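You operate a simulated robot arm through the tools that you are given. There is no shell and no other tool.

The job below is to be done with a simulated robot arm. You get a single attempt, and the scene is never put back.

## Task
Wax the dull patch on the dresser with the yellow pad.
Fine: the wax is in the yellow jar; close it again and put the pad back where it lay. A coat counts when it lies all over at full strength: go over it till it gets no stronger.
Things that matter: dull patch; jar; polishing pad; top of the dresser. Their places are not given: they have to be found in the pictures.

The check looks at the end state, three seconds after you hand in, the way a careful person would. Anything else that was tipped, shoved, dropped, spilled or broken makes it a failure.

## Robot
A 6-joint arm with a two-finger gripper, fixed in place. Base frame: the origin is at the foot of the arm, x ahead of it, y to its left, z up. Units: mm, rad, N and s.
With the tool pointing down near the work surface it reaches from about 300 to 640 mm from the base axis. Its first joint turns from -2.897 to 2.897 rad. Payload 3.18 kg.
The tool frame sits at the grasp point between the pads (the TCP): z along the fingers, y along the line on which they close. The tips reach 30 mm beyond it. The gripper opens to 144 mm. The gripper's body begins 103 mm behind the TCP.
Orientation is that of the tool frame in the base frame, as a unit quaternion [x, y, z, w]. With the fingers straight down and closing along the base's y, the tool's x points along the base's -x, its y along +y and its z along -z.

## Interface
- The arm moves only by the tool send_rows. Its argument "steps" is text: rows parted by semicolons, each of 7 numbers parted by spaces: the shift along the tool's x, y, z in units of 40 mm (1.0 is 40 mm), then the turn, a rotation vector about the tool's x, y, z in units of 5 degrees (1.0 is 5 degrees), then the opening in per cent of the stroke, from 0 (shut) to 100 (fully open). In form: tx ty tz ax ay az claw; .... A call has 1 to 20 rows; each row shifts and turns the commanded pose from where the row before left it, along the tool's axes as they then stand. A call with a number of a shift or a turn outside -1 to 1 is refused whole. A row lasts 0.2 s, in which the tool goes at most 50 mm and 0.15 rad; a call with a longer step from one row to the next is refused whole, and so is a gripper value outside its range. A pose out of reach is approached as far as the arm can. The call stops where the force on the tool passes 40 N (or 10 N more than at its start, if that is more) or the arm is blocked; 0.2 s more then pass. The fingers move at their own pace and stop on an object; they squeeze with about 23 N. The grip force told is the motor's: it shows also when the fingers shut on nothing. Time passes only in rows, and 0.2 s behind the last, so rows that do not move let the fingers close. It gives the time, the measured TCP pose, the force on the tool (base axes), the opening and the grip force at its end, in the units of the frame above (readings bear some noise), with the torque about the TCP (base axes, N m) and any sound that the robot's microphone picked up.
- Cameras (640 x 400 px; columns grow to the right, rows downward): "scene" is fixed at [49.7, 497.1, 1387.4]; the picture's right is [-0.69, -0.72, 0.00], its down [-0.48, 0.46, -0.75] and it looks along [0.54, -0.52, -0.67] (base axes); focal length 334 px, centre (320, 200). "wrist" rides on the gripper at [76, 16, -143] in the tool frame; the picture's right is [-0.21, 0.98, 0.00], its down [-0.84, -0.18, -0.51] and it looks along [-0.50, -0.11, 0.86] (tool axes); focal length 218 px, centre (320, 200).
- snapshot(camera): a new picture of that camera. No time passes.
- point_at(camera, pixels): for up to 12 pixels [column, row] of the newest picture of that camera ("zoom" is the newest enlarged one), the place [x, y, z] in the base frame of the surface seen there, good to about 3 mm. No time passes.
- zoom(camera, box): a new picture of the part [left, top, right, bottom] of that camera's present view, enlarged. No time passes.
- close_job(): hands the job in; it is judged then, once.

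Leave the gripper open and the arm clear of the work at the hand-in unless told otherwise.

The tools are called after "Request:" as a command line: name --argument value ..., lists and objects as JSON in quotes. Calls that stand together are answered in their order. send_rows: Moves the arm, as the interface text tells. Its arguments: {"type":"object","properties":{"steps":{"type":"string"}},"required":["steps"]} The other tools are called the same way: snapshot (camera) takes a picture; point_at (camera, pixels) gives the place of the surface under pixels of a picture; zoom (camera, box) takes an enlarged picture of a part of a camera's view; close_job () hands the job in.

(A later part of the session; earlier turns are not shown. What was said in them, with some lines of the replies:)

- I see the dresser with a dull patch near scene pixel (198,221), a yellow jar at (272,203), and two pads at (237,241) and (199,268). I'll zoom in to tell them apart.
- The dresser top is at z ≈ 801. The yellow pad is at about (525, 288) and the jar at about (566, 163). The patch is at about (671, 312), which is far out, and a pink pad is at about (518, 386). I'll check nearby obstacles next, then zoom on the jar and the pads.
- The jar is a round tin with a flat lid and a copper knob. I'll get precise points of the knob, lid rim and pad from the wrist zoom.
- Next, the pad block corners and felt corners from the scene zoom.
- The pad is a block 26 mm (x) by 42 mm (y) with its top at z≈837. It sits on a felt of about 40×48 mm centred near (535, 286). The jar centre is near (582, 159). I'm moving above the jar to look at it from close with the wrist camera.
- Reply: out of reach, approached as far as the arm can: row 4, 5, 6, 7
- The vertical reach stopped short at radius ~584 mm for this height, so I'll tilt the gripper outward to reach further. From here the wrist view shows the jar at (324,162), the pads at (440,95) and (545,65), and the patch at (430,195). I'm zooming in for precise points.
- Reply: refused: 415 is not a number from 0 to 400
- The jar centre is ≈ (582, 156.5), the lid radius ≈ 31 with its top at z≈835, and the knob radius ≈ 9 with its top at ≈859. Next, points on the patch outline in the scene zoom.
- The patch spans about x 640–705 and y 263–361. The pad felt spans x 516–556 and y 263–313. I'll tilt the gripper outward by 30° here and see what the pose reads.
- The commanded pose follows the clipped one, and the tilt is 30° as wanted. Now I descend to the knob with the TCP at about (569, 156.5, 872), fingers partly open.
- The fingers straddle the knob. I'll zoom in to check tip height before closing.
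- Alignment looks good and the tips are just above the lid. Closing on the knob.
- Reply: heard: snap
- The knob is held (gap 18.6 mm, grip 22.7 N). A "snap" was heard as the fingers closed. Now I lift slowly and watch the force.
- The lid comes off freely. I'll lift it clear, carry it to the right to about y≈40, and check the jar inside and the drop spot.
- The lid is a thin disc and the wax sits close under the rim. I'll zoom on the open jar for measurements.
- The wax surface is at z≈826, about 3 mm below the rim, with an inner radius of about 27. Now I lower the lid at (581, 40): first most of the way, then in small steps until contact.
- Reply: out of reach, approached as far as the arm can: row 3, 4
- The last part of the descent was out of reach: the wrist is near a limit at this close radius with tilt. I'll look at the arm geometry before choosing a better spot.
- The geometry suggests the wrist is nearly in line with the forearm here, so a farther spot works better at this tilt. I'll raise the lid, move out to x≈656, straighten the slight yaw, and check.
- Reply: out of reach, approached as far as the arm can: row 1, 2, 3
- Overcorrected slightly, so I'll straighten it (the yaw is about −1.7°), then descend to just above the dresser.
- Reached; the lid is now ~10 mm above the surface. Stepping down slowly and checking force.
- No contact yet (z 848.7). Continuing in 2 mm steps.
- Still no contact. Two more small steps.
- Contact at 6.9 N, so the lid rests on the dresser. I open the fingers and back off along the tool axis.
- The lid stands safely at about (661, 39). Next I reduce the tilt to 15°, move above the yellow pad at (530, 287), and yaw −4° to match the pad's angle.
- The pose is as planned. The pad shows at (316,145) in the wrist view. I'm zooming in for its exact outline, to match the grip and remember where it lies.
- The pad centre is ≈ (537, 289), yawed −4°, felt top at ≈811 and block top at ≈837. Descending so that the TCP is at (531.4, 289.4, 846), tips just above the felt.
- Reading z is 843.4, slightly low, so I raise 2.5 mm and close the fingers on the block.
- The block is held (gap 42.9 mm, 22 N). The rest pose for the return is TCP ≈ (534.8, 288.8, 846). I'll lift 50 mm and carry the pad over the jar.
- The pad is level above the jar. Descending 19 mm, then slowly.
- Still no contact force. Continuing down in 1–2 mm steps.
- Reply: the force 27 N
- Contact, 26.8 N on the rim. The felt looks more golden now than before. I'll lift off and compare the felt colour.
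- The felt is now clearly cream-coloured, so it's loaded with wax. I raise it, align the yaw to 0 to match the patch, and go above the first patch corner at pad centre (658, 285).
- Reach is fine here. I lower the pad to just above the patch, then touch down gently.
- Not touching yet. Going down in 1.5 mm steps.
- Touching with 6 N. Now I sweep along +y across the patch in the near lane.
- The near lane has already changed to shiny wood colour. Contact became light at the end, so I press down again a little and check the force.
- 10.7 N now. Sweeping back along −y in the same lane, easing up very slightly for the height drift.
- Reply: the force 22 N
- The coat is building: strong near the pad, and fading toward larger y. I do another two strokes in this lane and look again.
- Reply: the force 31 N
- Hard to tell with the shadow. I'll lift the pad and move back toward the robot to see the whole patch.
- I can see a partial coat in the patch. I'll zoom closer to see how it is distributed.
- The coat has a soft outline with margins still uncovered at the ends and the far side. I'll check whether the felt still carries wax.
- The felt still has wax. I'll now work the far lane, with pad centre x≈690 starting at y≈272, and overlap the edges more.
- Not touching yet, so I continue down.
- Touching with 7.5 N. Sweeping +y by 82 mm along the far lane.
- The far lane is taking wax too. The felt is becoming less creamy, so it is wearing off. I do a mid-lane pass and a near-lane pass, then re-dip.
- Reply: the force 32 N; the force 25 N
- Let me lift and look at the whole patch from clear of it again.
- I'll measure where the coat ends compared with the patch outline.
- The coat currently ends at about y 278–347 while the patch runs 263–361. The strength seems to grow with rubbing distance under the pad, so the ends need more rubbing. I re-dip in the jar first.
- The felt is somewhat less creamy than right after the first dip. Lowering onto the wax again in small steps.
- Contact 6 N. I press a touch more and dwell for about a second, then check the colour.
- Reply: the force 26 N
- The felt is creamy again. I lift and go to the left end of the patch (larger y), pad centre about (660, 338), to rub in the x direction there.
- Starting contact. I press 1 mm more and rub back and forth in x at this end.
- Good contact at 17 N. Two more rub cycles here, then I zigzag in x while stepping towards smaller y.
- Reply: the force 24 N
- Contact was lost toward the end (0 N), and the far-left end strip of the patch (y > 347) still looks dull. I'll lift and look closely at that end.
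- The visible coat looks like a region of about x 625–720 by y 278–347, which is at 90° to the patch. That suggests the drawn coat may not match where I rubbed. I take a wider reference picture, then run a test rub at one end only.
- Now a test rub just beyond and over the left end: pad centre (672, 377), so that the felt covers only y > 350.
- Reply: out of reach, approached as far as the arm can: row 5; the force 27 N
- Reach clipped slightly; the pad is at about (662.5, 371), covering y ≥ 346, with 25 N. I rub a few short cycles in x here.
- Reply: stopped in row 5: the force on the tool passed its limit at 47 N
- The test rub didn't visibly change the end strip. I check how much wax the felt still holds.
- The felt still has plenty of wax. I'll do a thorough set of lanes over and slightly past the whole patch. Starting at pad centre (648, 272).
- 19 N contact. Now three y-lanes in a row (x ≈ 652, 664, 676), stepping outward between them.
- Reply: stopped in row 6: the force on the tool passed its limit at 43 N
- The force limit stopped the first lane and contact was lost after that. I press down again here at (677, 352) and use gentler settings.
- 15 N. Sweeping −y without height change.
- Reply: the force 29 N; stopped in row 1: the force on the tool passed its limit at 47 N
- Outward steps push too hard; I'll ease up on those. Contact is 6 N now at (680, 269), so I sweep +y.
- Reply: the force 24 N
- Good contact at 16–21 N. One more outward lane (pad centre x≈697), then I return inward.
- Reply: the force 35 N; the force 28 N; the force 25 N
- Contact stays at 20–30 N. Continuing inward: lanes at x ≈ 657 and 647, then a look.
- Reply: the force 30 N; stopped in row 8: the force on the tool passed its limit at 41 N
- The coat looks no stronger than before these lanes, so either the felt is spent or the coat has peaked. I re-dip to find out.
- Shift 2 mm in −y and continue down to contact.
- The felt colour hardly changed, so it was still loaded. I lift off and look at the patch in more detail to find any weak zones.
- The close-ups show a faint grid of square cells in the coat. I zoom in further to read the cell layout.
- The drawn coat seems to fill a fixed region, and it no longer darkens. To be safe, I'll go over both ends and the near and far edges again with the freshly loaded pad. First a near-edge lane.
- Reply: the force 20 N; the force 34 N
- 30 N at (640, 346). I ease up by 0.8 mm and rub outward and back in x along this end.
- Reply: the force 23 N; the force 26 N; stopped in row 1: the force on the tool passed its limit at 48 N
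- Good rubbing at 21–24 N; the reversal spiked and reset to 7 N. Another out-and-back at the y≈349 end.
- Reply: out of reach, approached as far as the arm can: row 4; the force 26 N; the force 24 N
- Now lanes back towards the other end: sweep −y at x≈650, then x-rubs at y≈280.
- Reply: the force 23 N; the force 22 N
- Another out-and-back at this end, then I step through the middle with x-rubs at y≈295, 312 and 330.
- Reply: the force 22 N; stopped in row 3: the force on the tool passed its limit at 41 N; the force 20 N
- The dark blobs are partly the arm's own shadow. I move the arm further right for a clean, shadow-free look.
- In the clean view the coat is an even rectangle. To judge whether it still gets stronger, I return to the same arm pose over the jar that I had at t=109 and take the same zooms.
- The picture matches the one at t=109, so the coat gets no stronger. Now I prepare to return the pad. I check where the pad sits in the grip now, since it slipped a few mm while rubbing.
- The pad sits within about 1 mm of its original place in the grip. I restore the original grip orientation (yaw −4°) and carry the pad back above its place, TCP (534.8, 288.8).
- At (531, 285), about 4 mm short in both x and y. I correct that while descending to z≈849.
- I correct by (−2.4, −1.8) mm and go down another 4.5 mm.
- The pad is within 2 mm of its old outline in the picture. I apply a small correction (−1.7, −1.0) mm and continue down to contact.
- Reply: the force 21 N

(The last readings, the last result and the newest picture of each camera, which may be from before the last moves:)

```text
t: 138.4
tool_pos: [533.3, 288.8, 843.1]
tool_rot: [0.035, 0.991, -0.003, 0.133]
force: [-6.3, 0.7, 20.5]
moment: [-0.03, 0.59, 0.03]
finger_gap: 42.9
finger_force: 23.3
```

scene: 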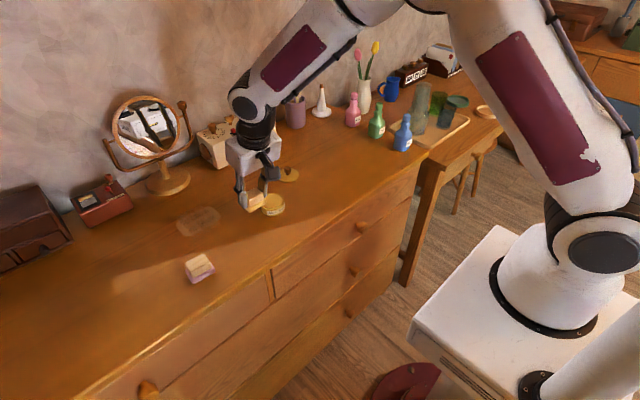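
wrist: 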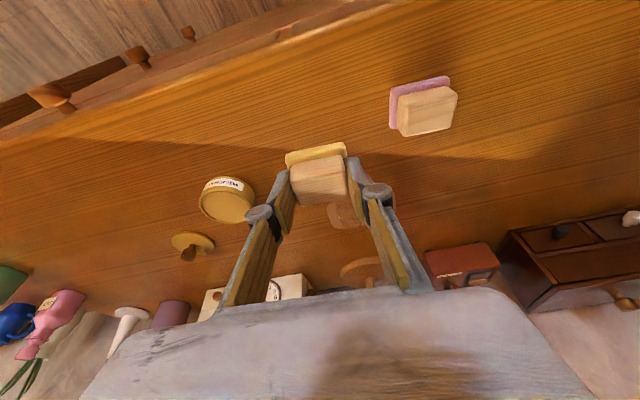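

In contact at 20 N. I ease up 1 mm to unload, then open the fingers.

Request:
send_rows --steps "-0.006 0 -0.022 0 0 0 0; 0 0 0 0 0 0 0"

Request:
send_rows --steps "0 0 0 0 0 0 33; 0 0 0 0 0 0 36; 0 0 0 0 0 0 42; 0 0 0 0 0 0 50; 0 0 0 0 0 0 50"

Request:
zoom --camera "scene" --box '[197, 200, 277, 260]'

Request:
zoom --camera "wrist" --box '[220, 100, 420, 240]'

```text
t: 139.0
tool_pos: [533.8, 289.5, 844.1]
tool_rot: [0.035, 0.991, -0.005, 0.132]
force: [-3.5, 0.9, 14.5]
moment: [0.07, 0.33, -0.01]
finger_gap: 43.1
finger_force: 23.2
```

```text
t: 140.2
tool_pos: [535.0, 288.4, 843.6]
tool_rot: [0.035, 0.991, -0.005, 0.132]
force: [-1.2, 0.8, 0.0]
moment: [0.01, 0.01, -0.01]
finger_gap: 72.0
finger_force: 0.0
```

```text
6.67 times, centred on (237, 230) of scene
```

zoom: 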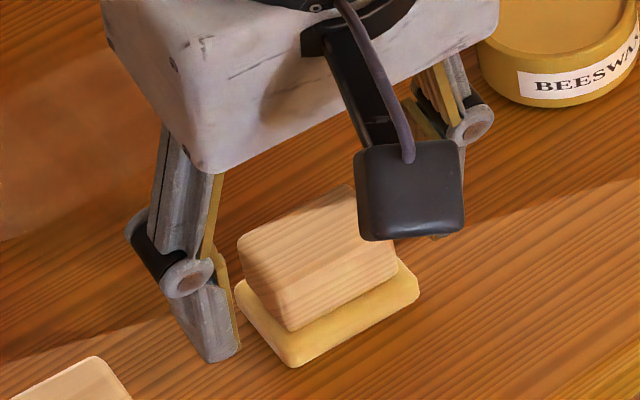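

```text
2.86 times, centred on (320, 170) of wrist
```

zoom: 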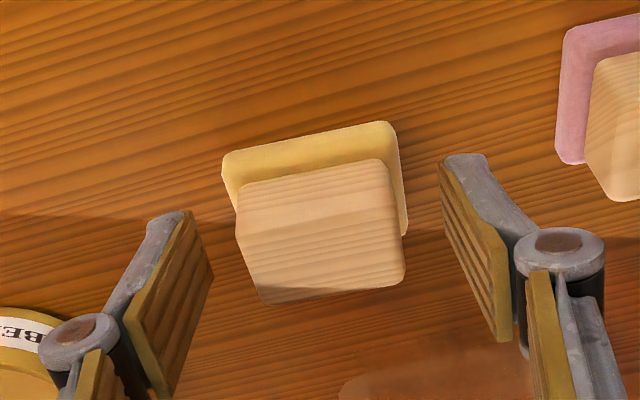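

The pad is back within about 2 mm of its original place. I withdraw along the tool axis, undo the yaw, and move to a viewpoint over the jar and lid.

Request:
send_rows --steps "0 0 -0.5 0 0 0 50; 0 0 -0.5 0 0 0 50; 0 0 -0.5 0 0 0 50; 0 0 0 -0.207 0 -0.773 50; -0.422 -0.9 -0.032 0 0 0 50; -0.422 -0.9 -0.032 0 0 0 50; -0.422 -0.9 -0.032 0 0 0 50; -0.422 -0.9 -0.032 0 0 0 50; -0.422 -0.9 -0.032 0 0 0 50; 0 0 0 0 0 0 50"

Request:
snapshot --camera "scene"

Request:
snapshot --camera "wrist"

Request:
zoom --camera "scene" --box '[160, 170, 320, 290]'

```text
t: 142.4
tool_pos: [598.2, 111.4, 929.4]
tool_rot: [-0.001, 0.991, 0.0, 0.132]
force: [-0.1, -0.1, -0.6]
moment: [0.01, 0.02, 0.01]
finger_gap: 71.8
finger_force: 0.2
```

```text
taken
```

scene: 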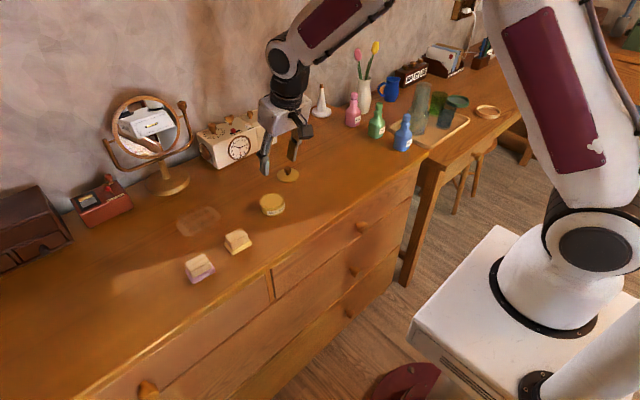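

```text
taken
```

wrist: 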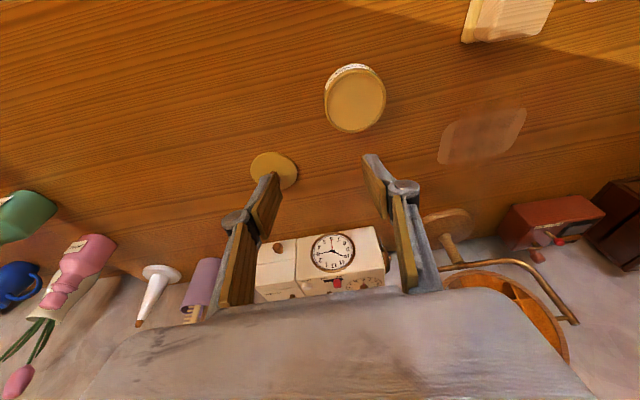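

```text
3.33 times, centred on (240, 230) of scene
```

zoom: 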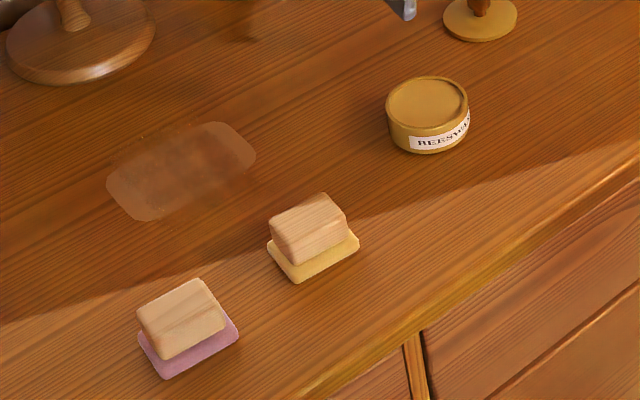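

The pad matches its starting outline. The open jar is at (355,97) and the lid at (274,170) in the wrist view. I get precise points for both.

Request:
zoom --camera "wrist" --box '[235, 135, 315, 205]'

Request:
point_at --camera "zoom" --pixels '[[130, 200], [485, 200], [310, 125], [200, 130], [450, 260], [270, 310], [250, 330], [130, 240], [300, 200], [400, 250], [240, 250], [470, 180]]'

Request:
zoom --camera "scene" --box '[262, 155, 312, 190]'

Request:
point_at --camera "zoom" --pixels '[[345, 140], [345, 160], [345, 185], [205, 240], [480, 240], [345, 300], [345, 230], [260, 250], [420, 250], [320, 140], [370, 140], [345, 325]]'

```text
5.71 times, centred on (275, 170) of wrist
```

zoom: 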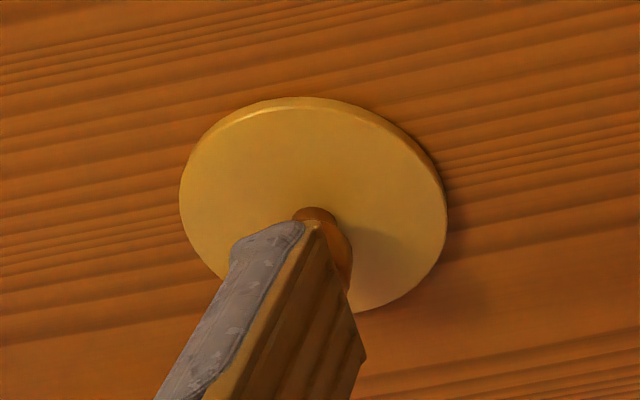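

```text
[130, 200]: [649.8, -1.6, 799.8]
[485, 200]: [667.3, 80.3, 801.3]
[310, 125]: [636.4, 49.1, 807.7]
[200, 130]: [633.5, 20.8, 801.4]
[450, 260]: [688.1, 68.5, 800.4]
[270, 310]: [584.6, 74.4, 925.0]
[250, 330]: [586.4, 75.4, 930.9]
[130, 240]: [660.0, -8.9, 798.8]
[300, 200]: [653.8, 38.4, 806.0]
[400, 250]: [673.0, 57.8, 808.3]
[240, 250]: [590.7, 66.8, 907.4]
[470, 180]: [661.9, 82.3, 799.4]
```

```text
11.43 times, centred on (287, 172) of scene
```

zoom: 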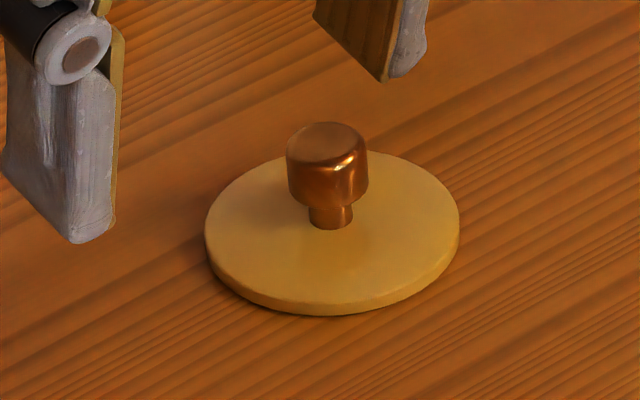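

```text
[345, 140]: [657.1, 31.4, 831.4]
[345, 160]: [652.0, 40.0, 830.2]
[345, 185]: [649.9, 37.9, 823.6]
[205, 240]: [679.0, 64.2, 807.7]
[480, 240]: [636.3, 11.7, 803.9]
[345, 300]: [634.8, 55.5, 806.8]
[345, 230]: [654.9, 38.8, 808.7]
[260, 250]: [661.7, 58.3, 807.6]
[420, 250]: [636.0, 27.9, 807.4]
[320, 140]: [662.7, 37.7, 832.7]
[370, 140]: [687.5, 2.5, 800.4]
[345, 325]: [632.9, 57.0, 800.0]
```

The lid centre is ≈ (660.5, 38.7), its top at 807.5, and the knob top at 831. I move above it first, with a narrower opening.

Request:
send_rows --steps "-0.357 -0.606 0.479 0 0 0 35; -0.357 -0.606 0.479 0 0 0 35; -0.357 -0.606 0.479 0 0 0 35; 0 0 0 0 0 0 35; 0 0 0 0 0 0 35"

Request:
zoom --camera "wrist" --box '[240, 90, 400, 220]'

```text
t: 143.6
tool_pos: [654.7, 38.9, 883.8]
tool_rot: [0.0, 0.991, -0.001, 0.131]
force: [0.3, -0.3, 0.7]
moment: [-0.01, -0.02, 0.01]
finger_gap: 50.2
finger_force: 0.1
```

```text
3.08 times, centred on (320, 155) of wrist
```

zoom: 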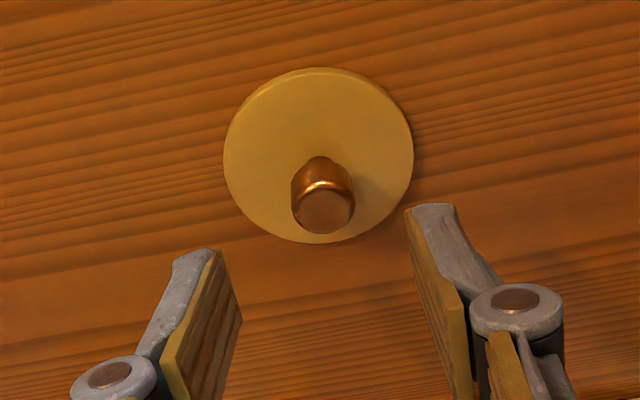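

Request:
point_at --camera "zoom" --pixels '[[325, 210], [295, 205], [353, 205], [325, 185], [325, 230], [230, 160], [405, 155], [318, 72], [318, 240], [270, 130], [380, 130], [318, 165]]'

```text
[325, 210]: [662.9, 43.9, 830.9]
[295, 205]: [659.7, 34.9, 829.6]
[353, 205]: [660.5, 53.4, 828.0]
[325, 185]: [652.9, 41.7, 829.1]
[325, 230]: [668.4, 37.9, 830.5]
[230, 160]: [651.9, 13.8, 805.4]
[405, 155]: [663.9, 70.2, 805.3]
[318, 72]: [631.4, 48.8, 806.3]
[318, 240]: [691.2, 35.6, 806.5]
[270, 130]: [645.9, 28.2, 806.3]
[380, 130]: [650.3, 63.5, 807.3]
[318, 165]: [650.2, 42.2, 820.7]
```

The knob appears about 3 mm towards +y of the gripper centre, so I shift y by +3 and descend to z≈842.

Request:
send_rows --steps "0.09 0.025 0.337 0 0 0 35; 0.09 0.025 0.337 0 0 0 35; 0.09 0.025 0.31 0 0 0 35; 0 0 0 0 0 0 35; 0 0 0 0 0 0 35"

Request:
zoom --camera "wrist" --box '[240, 90, 400, 220]'

Request:
zoom --camera "scene" --box '[262, 155, 312, 190]'

```text
t: 144.8
tool_pos: [652.6, 39.0, 843.3]
tool_rot: [0.0, 0.991, 0.0, 0.131]
force: [0.2, -0.7, 0.3]
moment: [0.0, 0.01, 0.0]
finger_gap: 50.3
finger_force: 0.0
```

```text
3.08 times, centred on (320, 155) of wrist
```

zoom: 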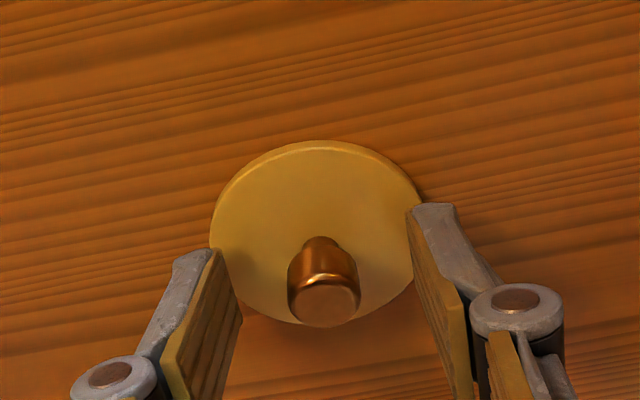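

```text
11.43 times, centred on (287, 172) of scene
```

zoom: 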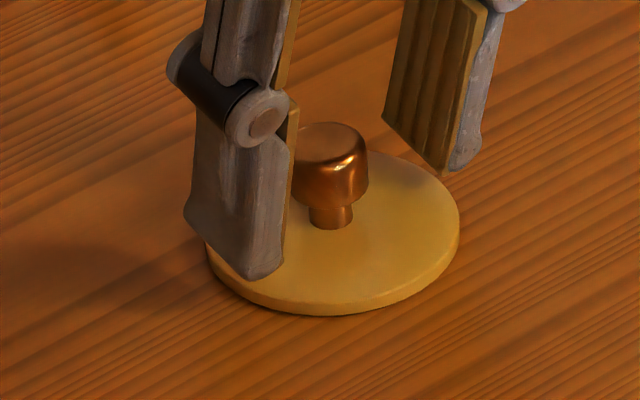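

The knob is centred between the fingers and the tips are clear of the lid. Closing.

Request:
send_rows --steps "0 0 0 0 0 0 20; 0 0 0 0 0 0 0; 0 0 0 0 0 0 0; 0 0 0 0 0 0 0; 0 0 0 0 0 0 0"

Request:
zoom --camera "wrist" --box '[240, 90, 400, 220]'

```text
t: 146.0
tool_pos: [652.7, 39.7, 844.2]
tool_rot: [0.0, 0.991, 0.0, 0.131]
force: [1.2, -0.1, -0.4]
moment: [-0.03, -0.02, 0.03]
finger_gap: 19.0
finger_force: 23.3
```

```text
3.08 times, centred on (320, 155) of wrist
```

zoom: 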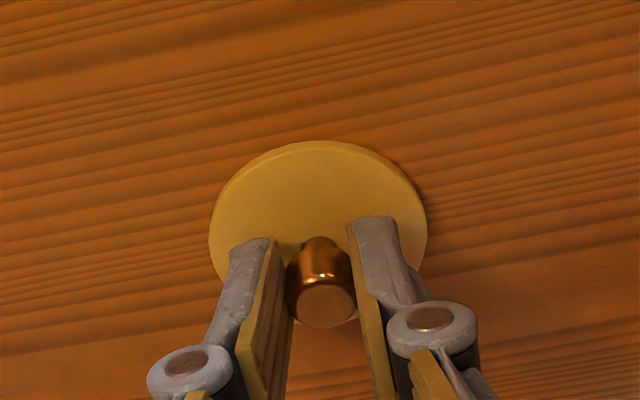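

The knob is gripped. Before moving I re-measure the jar position in the scene view.

Request:
zoom --camera "scene" --box '[252, 185, 292, 222]'

Request:
point_at --camera "zoom" --pixels '[[195, 170], [445, 150], [330, 88], [310, 250], [320, 170], [240, 120], [420, 220], [210, 220], [435, 115], [260, 230], [380, 100], [320, 240]]'

```text
10.81 times, centred on (272, 204) of scene
```

zoom: 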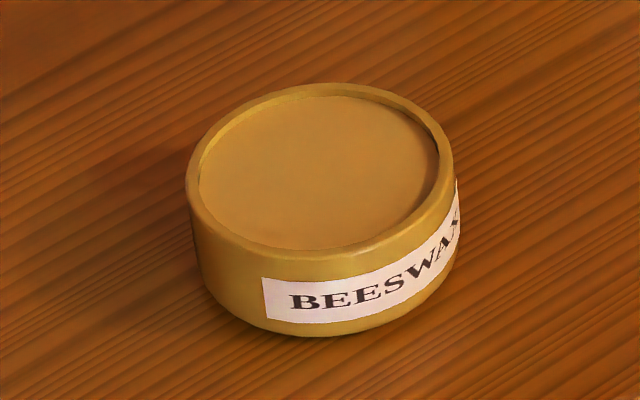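

```text
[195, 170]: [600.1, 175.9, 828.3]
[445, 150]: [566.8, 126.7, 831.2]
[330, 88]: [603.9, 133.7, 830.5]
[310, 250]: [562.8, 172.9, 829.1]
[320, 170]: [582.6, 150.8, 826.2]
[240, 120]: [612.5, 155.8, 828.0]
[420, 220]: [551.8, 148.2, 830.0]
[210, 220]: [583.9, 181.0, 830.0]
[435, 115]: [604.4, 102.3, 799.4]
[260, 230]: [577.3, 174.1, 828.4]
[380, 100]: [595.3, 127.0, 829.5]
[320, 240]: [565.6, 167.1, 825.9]
```

The jar hasn't moved. I lift the lid and carry it back over the jar, to TCP ≈ (573, 156.5).

Request:
send_rows --steps "-0.108 0 -0.4025 0 0 0 0; -0.108 0 -0.4025 0 0 0 0; -0.108 0 -0.4025 0 0 0 0; 0.477 0.73 -0.128 0 0 0 0; 0.477 0.73 -0.128 0 0 0 0; 0.477 0.73 -0.128 0 0 0 0; 0.477 0.73 -0.128 0 0 0 0; 0 0 0 0 0 0 0; 0 0 0 0 0 0 0"

Request:
zoom --camera "wrist" --box '[240, 70, 400, 200]'

Request:
zoom --camera "scene" --box '[242, 165, 302, 220]'

```text
t: 148.0
tool_pos: [577.3, 159.3, 893.9]
tool_rot: [-0.001, 0.991, 0.0, 0.131]
force: [-0.6, -0.1, 0.6]
moment: [0.02, 0.0, -0.01]
finger_gap: 18.6
finger_force: 22.8
```

```text
3.08 times, centred on (320, 135) of wrist
```

zoom: 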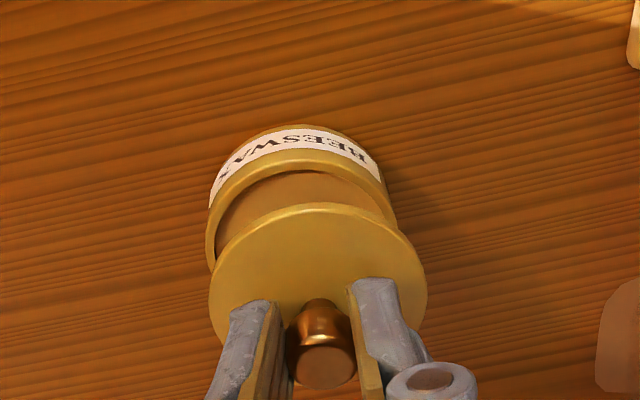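

```text
7.27 times, centred on (272, 192) of scene
```

zoom: 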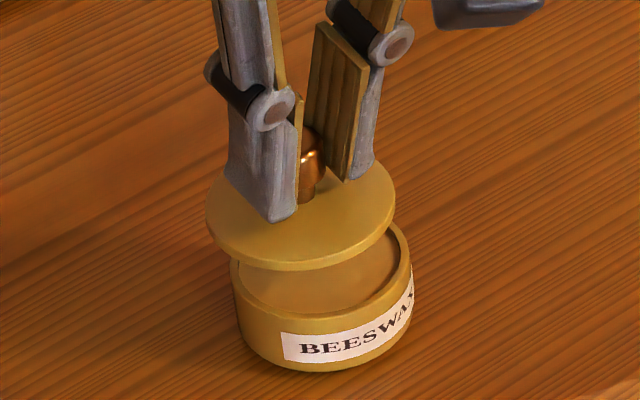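

The lid is about 3–4 mm off in +x and +y. I correct by (−4, −2.8) and lower to just above the rim.

Request:
send_rows --steps "0.097 -0.07 -0.026 0 0 0 0; 0.05 0 0.19 0 0 0 0; 0.05 0 0.17 0 0 0 0; 0 0 0 0 0 0 0; 0 0 0 0 0 0 0"

Request:
zoom --camera "wrist" --box '[240, 70, 400, 200]'

Request:
zoom --camera "scene" --box '[247, 175, 297, 220]'

```text
t: 149.2
tool_pos: [571.1, 155.9, 878.9]
tool_rot: [0.0, 0.991, 0.0, 0.132]
force: [0.4, -0.2, 0.1]
moment: [-0.01, 0.0, 0.0]
finger_gap: 18.7
finger_force: 22.9
```

```text
3.08 times, centred on (320, 135) of wrist
```

zoom: 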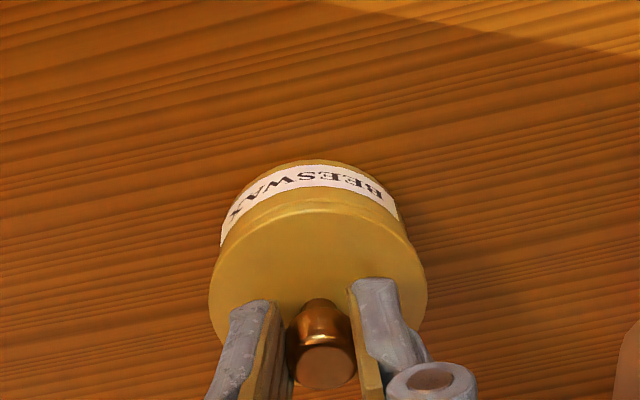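

```text
8.89 times, centred on (272, 198) of scene
```

zoom: 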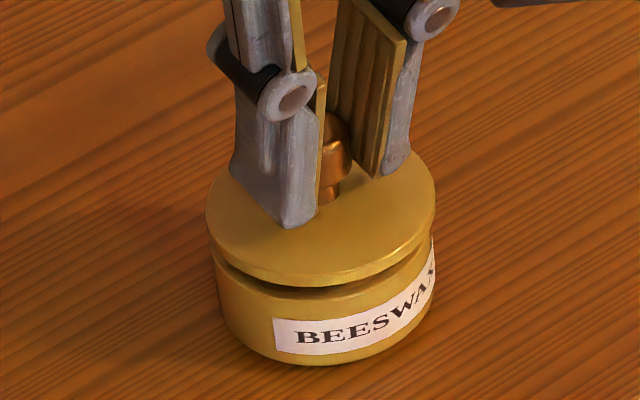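

Nearly aligned. I check the lid rim position with points before seating it.

Request:
point_at --camera "wrist" --pixels '[[320, 138]]'

Request:
zoom --camera "wrist" --box '[280, 110, 360, 190]'

Request:
point_at --camera "zoom" --pixels '[[320, 150], [320, 158], [320, 175], [155, 250], [470, 215], [320, 120], [320, 90], [170, 200], [445, 160], [320, 350], [320, 45], [200, 100]]'

```text
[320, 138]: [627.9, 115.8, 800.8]
```

```text
5.00 times, centred on (320, 150) of wrist
```

zoom: 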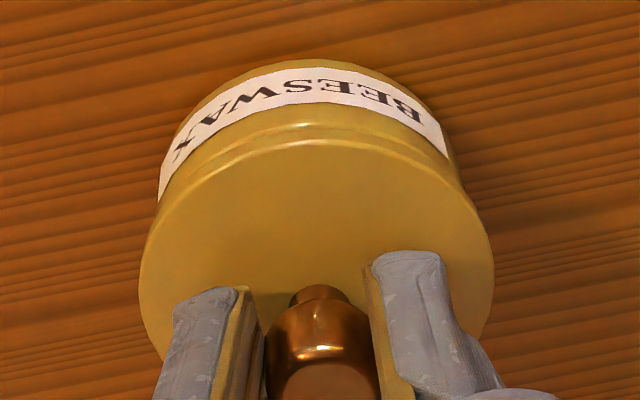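

```text
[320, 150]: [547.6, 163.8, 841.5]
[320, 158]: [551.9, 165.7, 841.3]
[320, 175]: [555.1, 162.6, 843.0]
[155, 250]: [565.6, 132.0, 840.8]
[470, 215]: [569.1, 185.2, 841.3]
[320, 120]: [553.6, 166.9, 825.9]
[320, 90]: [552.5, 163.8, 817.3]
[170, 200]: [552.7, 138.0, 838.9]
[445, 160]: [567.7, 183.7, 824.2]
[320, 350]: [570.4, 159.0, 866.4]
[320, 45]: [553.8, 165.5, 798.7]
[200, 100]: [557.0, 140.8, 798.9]
```

The lid's near edge is ~3 mm too close to the robot. I shift +2.5 mm in x and lower in small steps.

Request:
send_rows --steps "-0.06 0.01 0.016 0 0 0 0; 0.02 0 0.075 0 0 0 0; 0 0 0 0 0 0 0"

Request:
send_rows --steps "0.008 0 0.03 0 0 0 0; 0 0 0 0 0 0 0"

Request:
send_rows --steps "0.006 0 0.022 0 0 0 0; 0 0 0 0 0 0 0"

```text
t: 150.0
tool_pos: [573.9, 155.1, 875.9]
tool_rot: [0.0, 0.991, 0.0, 0.131]
force: [-0.2, -1.0, -0.3]
moment: [-0.01, -0.03, 0.02]
finger_gap: 18.8
finger_force: 22.7
```

```text
t: 150.6
tool_pos: [573.8, 155.2, 874.7]
tool_rot: [0.0, 0.991, 0.0, 0.132]
force: [-0.6, 0.3, 0.0]
moment: [0.03, 0.04, 0.0]
finger_gap: 18.8
finger_force: 22.8
```

```text
t: 151.2
tool_pos: [574.4, 154.2, 873.9]
tool_rot: [0.0, 0.991, 0.0, 0.132]
force: [-0.5, -0.6, 0.4]
moment: [0.02, 0.0, -0.01]
finger_gap: 18.7
finger_force: 22.9
```

Request:
send_rows --steps "0.003 0.03 0.012 0 0 0 0; 0 0 0 0 0 0 0"

Request:
zoom --camera "scene" --box '[247, 180, 297, 220]'

Request:
zoom --camera "wrist" --box '[280, 110, 360, 190]'

```text
t: 151.8
tool_pos: [575.0, 155.8, 874.9]
tool_rot: [-0.001, 0.991, 0.001, 0.132]
force: [0.2, -0.4, 0.1]
moment: [0.02, 0.01, 0.01]
finger_gap: 18.7
finger_force: 22.8
```

```text
10.00 times, centred on (272, 200) of scene
```

zoom: 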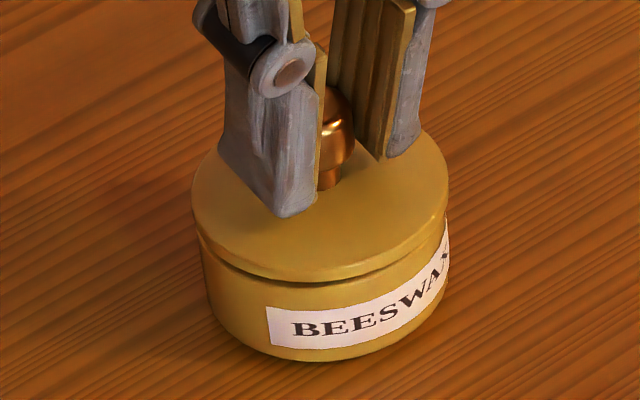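

```text
5.00 times, centred on (320, 150) of wrist
```

zoom: 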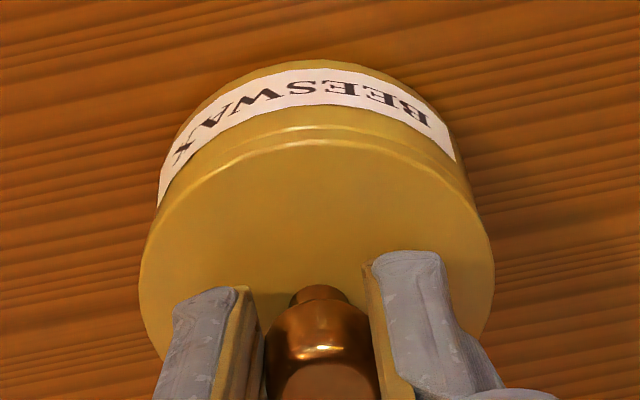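

Horizontally it matches the original closed view (lid spans columns 191–447 versus 190–446), and it is about 2 mm high. Lowering to contact.

Request:
send_rows --steps "0.007 0 0.025 0 0 0 0; 0 0 0 0 0 0 0"

Request:
send_rows --steps "0.006 0 0.022 0 0 0 0; 0 0 0 0 0 0 0"

```text
t: 152.4
tool_pos: [573.4, 155.3, 872.7]
tool_rot: [0.001, 0.991, 0.0, 0.131]
force: [0.9, 0.1, -0.7]
moment: [0.01, 0.03, 0.01]
finger_gap: 18.6
finger_force: 23.3
```

```text
t: 153.0
tool_pos: [572.5, 153.7, 871.6]
tool_rot: [0.0, 0.991, 0.0, 0.132]
force: [0.1, 0.8, 0.2]
moment: [0.02, -0.06, 0.02]
finger_gap: 19.0
finger_force: 23.4
```

Request:
send_rows --steps "0.006 0 0.022 0 0 0 0; 0 0 0 0 0 0 0"

Request:
zoom --camera "scene" --box '[247, 180, 297, 220]'

```text
t: 153.6
tool_pos: [573.3, 153.9, 871.5]
tool_rot: [0.0, 0.991, 0.0, 0.131]
force: [-1.6, 1.8, 5.3]
moment: [0.02, 0.08, -0.01]
finger_gap: 18.4
finger_force: 23.5
```

```text
10.00 times, centred on (272, 200) of scene
```

zoom: 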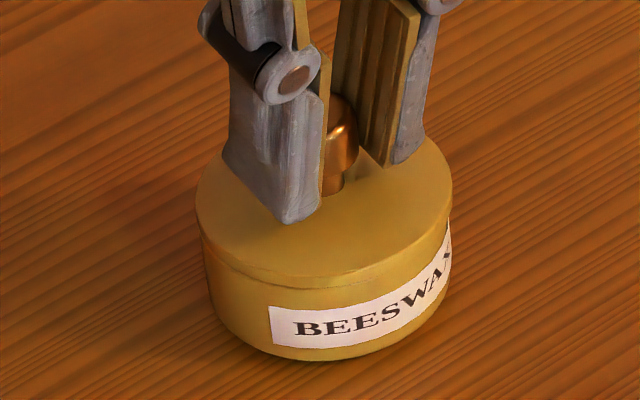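

The lid is touching (5 N) but sits ~1.5 mm toward −x/−y. I lift 1 mm, shift (+1, +1.5), lower again and then press, listening for a snap like the one at opening.

Request:
send_rows --steps "-0.007 0 -0.026 0 0 0 0; -0.024 0.04 0.006 0 0 0 0; 0 0 0 0 0 0 0"

Request:
send_rows --steps "0.007 0 0.026 0 0 0 0; 0 0 0 0 0 0 0"

Request:
zoom --camera "scene" --box '[247, 180, 297, 220]'

```text
t: 154.4
tool_pos: [575.4, 155.7, 873.4]
tool_rot: [0.0, 0.991, 0.0, 0.131]
force: [-0.2, 0.2, -0.2]
moment: [0.02, 0.0, -0.01]
finger_gap: 18.7
finger_force: 22.6
```

```text
t: 155.0
tool_pos: [575.8, 155.5, 871.0]
tool_rot: [-0.001, 0.991, 0.0, 0.131]
force: [0.6, 1.1, -0.8]
moment: [-0.01, -0.01, 0.02]
finger_gap: 18.4
finger_force: 23.2
```

```text
10.00 times, centred on (272, 200) of scene
```

zoom: 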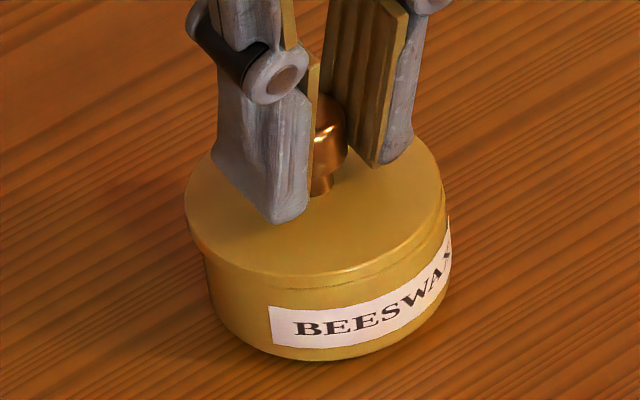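

Now the lid is ~1.5 mm the other way relative to the label. I shift back (−1, −1) mm and lower.

Request:
send_rows --steps "0.024 -0.026 -0.006 0 0 0 0; 0 0 0 0 0 0 0"

Request:
send_rows --steps "0.004 0 0.015 0 0 0 0; 0 0 0 0 0 0 0"

Request:
zoom --camera "scene" --box '[247, 180, 297, 220]'

Request:
zoom --camera "wrist" --box '[280, 110, 360, 190]'

```text
t: 155.6
tool_pos: [574.3, 155.5, 872.4]
tool_rot: [0.0, 0.991, 0.0, 0.132]
force: [0.7, 0.8, 2.2]
moment: [-0.03, -0.03, -0.02]
finger_gap: 18.6
finger_force: 23.0
```

```text
t: 156.2
tool_pos: [574.7, 155.7, 871.8]
tool_rot: [0.0, 0.991, -0.001, 0.133]
force: [1.0, -3.3, 9.7]
moment: [-0.12, -0.04, 0.01]
finger_gap: 18.7
finger_force: 22.8
```

```text
10.00 times, centred on (272, 200) of scene
```

zoom: 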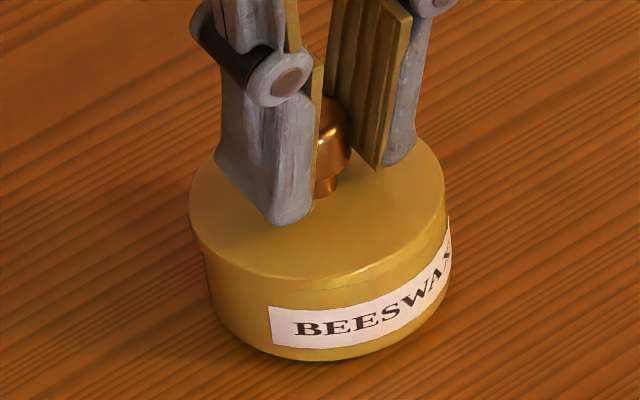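

```text
5.00 times, centred on (320, 150) of wrist
```

zoom: 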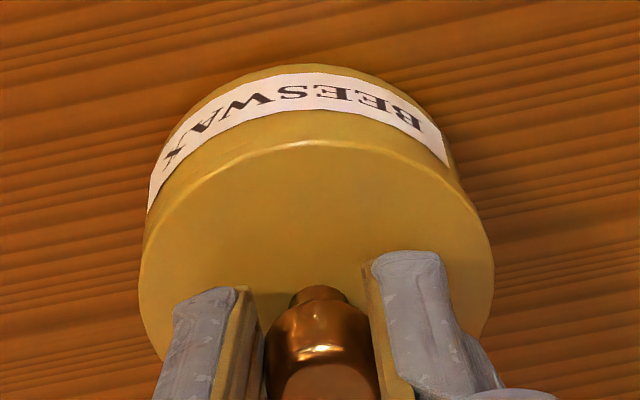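

The lid now matches the original outline and rests with ~10 N. I press a bit more and listen.

Request:
send_rows --steps "0.004 0 0.015 0 0 0 0; 0 0 0 0 0 0 0"

Request:
send_rows --steps "0.004 0 0.015 0 0 0 0; 0 0 0 0 0 0 0"

```text
t: 156.8
tool_pos: [573.4, 156.9, 871.7]
tool_rot: [0.0, 0.991, 0.0, 0.133]
force: [-2.1, -4.4, 20.0]
moment: [-0.17, 0.01, -0.04]
finger_gap: 18.8
finger_force: 23.2
```

```text
t: 157.4
tool_pos: [574.9, 157.0, 871.0]
tool_rot: [-0.001, 0.991, 0.001, 0.133]
force: [-0.8, -7.0, 28.0]
moment: [-0.18, -0.21, -0.02]
finger_gap: 18.4
finger_force: 22.8
```

28 N and no sound yet. One more small press.

Request:
send_rows --steps "0.003 0 0.011 0 0 0 0; 0 0 0 0 0 0 0"

Request:
zoom --camera "scene" --box '[247, 180, 297, 220]'

```text
t: 158.0
tool_pos: [574.4, 156.6, 868.4]
tool_rot: [0.0, 0.991, 0.0, 0.132]
force: [-0.1, -2.5, 27.3]
moment: [-0.06, -0.24, 0.0]
finger_gap: 18.7
finger_force: 23.1
```

```text
10.00 times, centred on (272, 200) of scene
```

zoom: 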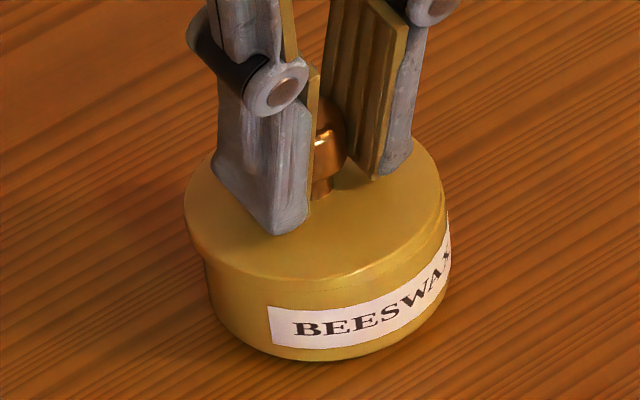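

The fingers slid ~2 mm down the knob, so the lid is firmly on the rim. I ease up, nudge (−0.8, −0.8) mm to centre it, and check before releasing.

Request:
send_rows --steps "-0.01 0 -0.036 0 0 0 0; 0.019 -0.02 -0.005 0 0 0 0; 0 0 0 0 0 0 0"

Request:
zoom --camera "scene" --box '[247, 180, 297, 220]'

```text
t: 158.8
tool_pos: [572.5, 156.3, 868.5]
tool_rot: [0.0, 0.992, 0.0, 0.13]
force: [1.1, 2.9, 8.2]
moment: [0.14, -0.35, 0.09]
finger_gap: 18.6
finger_force: 22.9
```

```text
10.00 times, centred on (272, 200) of scene
```

zoom: 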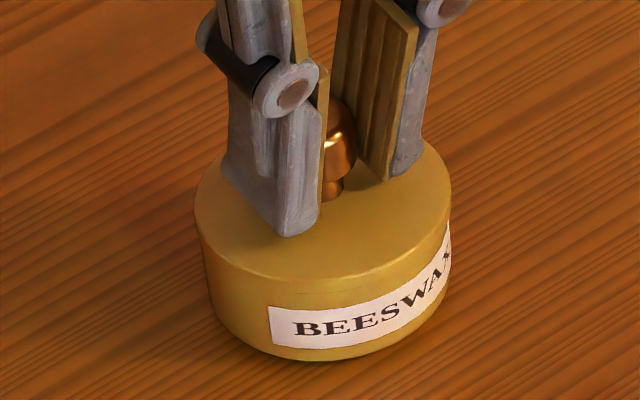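

The lid is now within 1 mm of its original alignment and flush on the rim. Releasing the knob.

Request:
send_rows --steps "-0.003 0 -0.012 0 0 0 0; 0 0 0 0 0 0 15; 0 0 0 0 0 0 20; 0 0 0 0 0 0 28; 0 0 0 0 0 0 35; 0 0 0 0 0 0 35"

Request:
zoom --camera "scene" --box '[247, 180, 297, 220]'

Request:
zoom --camera "wrist" --box '[260, 90, 380, 200]'

```text
t: 160.2
tool_pos: [574.4, 156.3, 869.7]
tool_rot: [0.0, 0.991, 0.0, 0.132]
force: [0.2, 0.6, 0.2]
moment: [-0.01, 0.01, -0.02]
finger_gap: 50.4
finger_force: 0.1
heard: snap
```

```text
10.00 times, centred on (272, 200) of scene
```

zoom: 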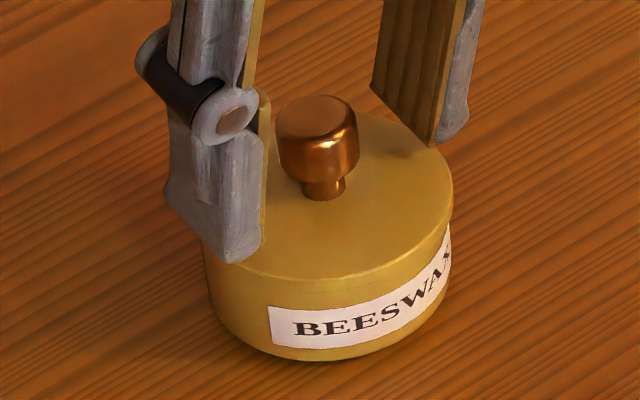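

```text
3.64 times, centred on (320, 145) of wrist
```

zoom: 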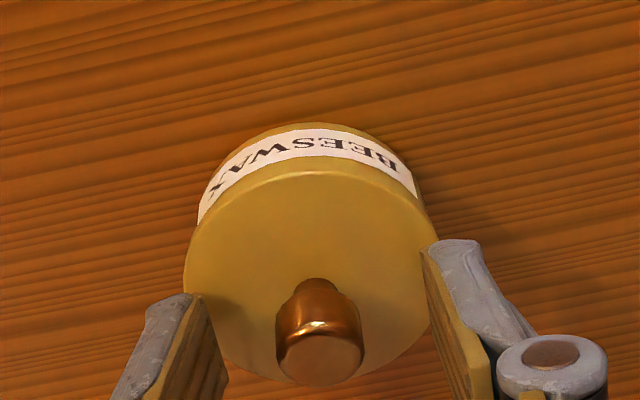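

"Snap" again on release, so the lid has latched shut. Now I withdraw along the tool axis and move clear.

Request:
send_rows --steps "0 0 -0.4 0 0 0 35; 0 0 -0.6 0 0 0 35; 0 0 -0.9 0 0 0 35; 0.5 -0.3 -0.7 0 0 0 60; 0.8 -0.5 -0.5 0 0 0 100; 0.8 -0.5 -0.5 0 0 0 100; 0.8 -0.5 -0.3 0 0 0 100; 0 0 0 0 0 0 100"

Request:
snapshot --camera "scene"

Request:
zoom --camera "scene" --box '[160, 170, 320, 290]'

Request:
zoom --camera "scene" --box '[165, 190, 235, 245]'

Request:
snapshot --camera "wrist"

```text
t: 162.0
tool_pos: [416.9, 82.8, 989.0]
tool_rot: [0.0, 0.991, 0.0, 0.131]
force: [-0.8, -0.6, 1.2]
moment: [0.02, -0.02, 0.01]
finger_gap: 144.2
finger_force: 0.1
```

```text
taken
```

scene: 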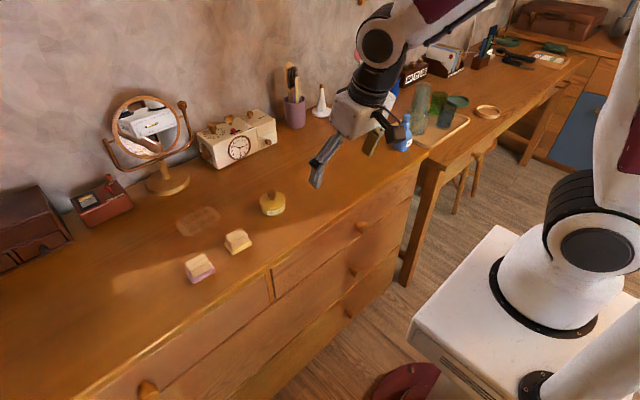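

```text
3.33 times, centred on (240, 230) of scene
```

zoom: 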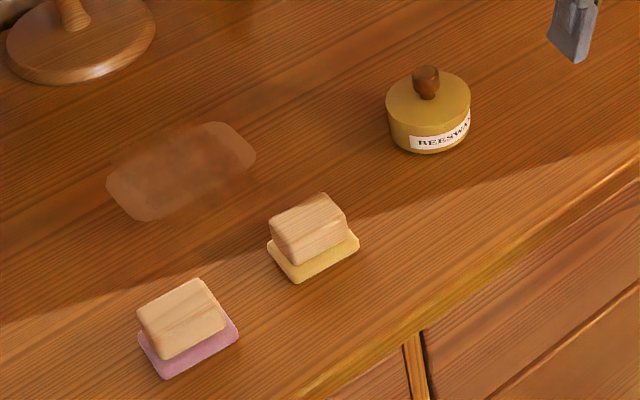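

```text
7.27 times, centred on (200, 218) of scene
```

zoom: 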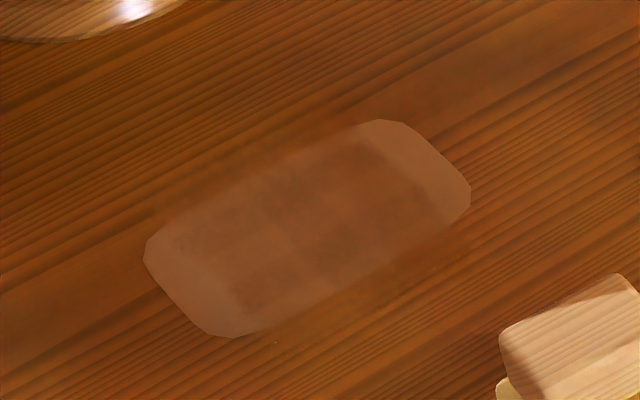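

```text
taken
```

wrist: 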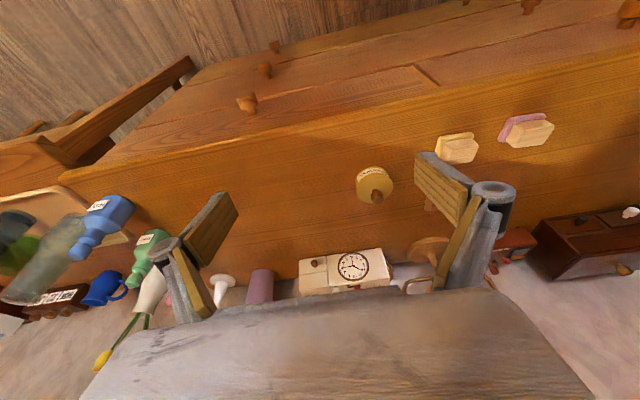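

Everything is back in place. With the arm clear, I take one more close look at the coat's evenness.

Request:
zoom --camera "scene" --box '[176, 203, 200, 227]'

Request:
zoom --camera "scene" --box '[188, 213, 212, 237]'

Request:
zoom --camera "scene" --box '[200, 203, 224, 227]'

```text
16.00 times, centred on (188, 215) of scene
```

zoom: 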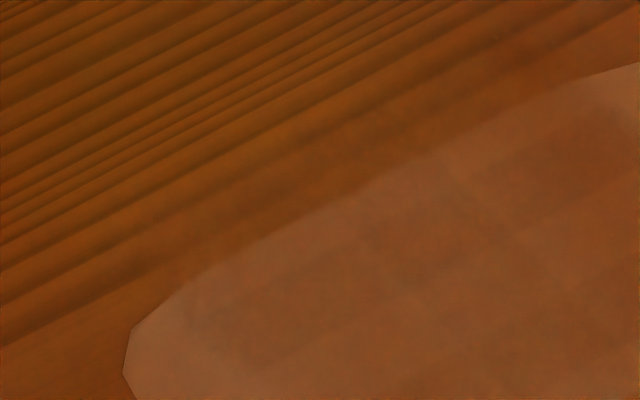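

```text
16.00 times, centred on (200, 225) of scene
```

zoom: 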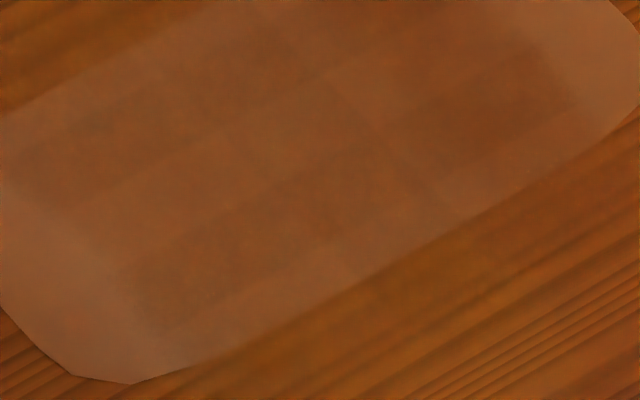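

```text
16.00 times, centred on (212, 215) of scene
```

zoom: 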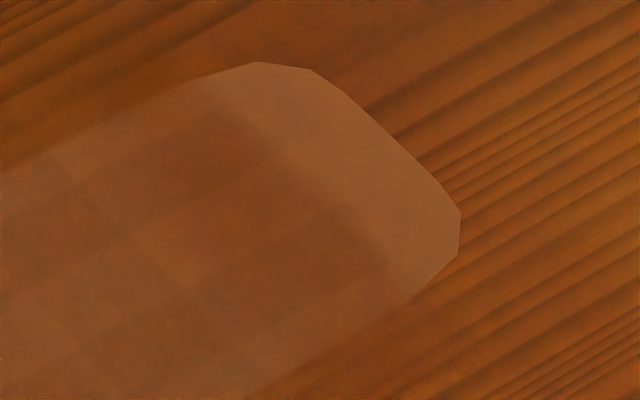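

The coat shows an even pattern of equal cells, none weaker than the others. Last check: the pad and jar coordinates against the start.

Request:
zoom --camera "scene" --box '[212, 222, 262, 262]'

Request:
point_at --camera "zoom" --pixels '[[202, 145], [362, 62], [425, 126], [265, 214], [317, 138], [198, 210], [282, 325], [462, 217], [345, 235], [240, 215], [280, 270], [430, 180]]'

Request:
zoom --camera "scene" --box '[247, 180, 297, 220]'

```text
10.00 times, centred on (237, 242) of scene
```

zoom: 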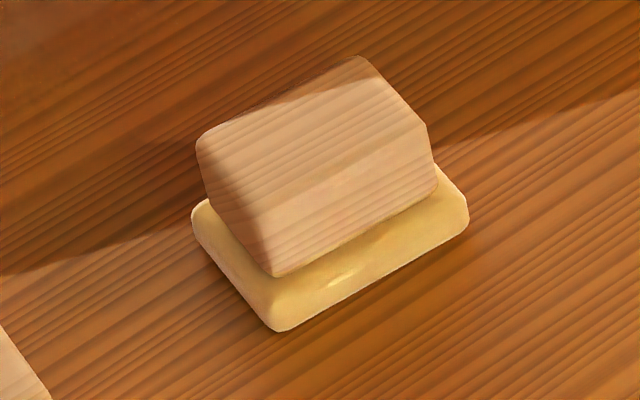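

```text
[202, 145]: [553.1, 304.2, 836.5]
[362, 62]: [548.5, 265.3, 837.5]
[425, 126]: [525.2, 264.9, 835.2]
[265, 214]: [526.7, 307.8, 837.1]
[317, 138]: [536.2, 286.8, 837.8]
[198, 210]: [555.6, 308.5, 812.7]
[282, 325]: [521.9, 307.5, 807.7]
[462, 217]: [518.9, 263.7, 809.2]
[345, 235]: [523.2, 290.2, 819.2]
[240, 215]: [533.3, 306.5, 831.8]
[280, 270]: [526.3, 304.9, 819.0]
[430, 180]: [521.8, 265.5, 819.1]
```

```text
10.00 times, centred on (272, 200) of scene
```

zoom: 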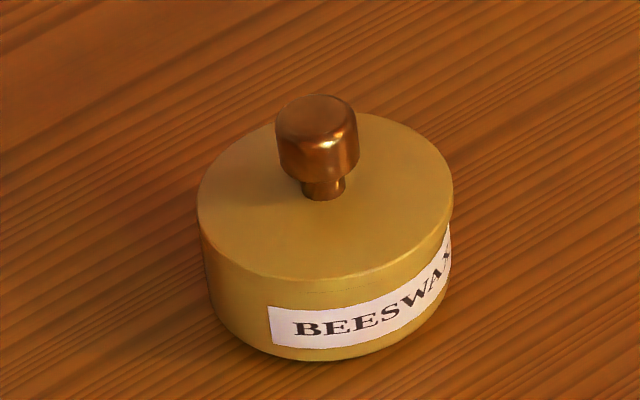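

The pad lies within 2 mm of its starting place. The jar is closed and latched (a snap was heard on release). The drawn coat looks even and got no stronger after the last re-dip. The gripper is open and clear of the work, and nothing else has moved, so I'm handing in.

Request:
close_job

```text
The job is handed in.
```

I waxed the dull patch, closed the jar and put the yellow pad back, but I couldn't fully confirm from the pictures that the coat covers both ends of the patch.

- **Coat:** I dipped the pad three times and rubbed the whole patch plus a small margin past every edge. It got no darker after the last dip, which I took as full strength.
- **Open doubt:** In the pictures the coat looks turned 90° to the patch. It reaches about 15 mm past the near and far sides, while the left and right ends still look dull. I rubbed both ends repeatedly with the loaded pad, at about 15–25 N in the last passes. I think the coat is drawn turned rather than missing at the ends, but I couldn't prove that.
- **Outside the patch:** Because I rubbed past the edges, some wax lies on the dresser up to about 20 mm outside the patch.
- **Jar:** It hasn't moved noticeably. The lid is about 1.5 mm off centre but flush, and it snapped when I let go.
- **Pad:** It lies within about 2 mm of where it started.

As far as I could see, nothing else was tipped or moved. The arm is clear with the gripper open.
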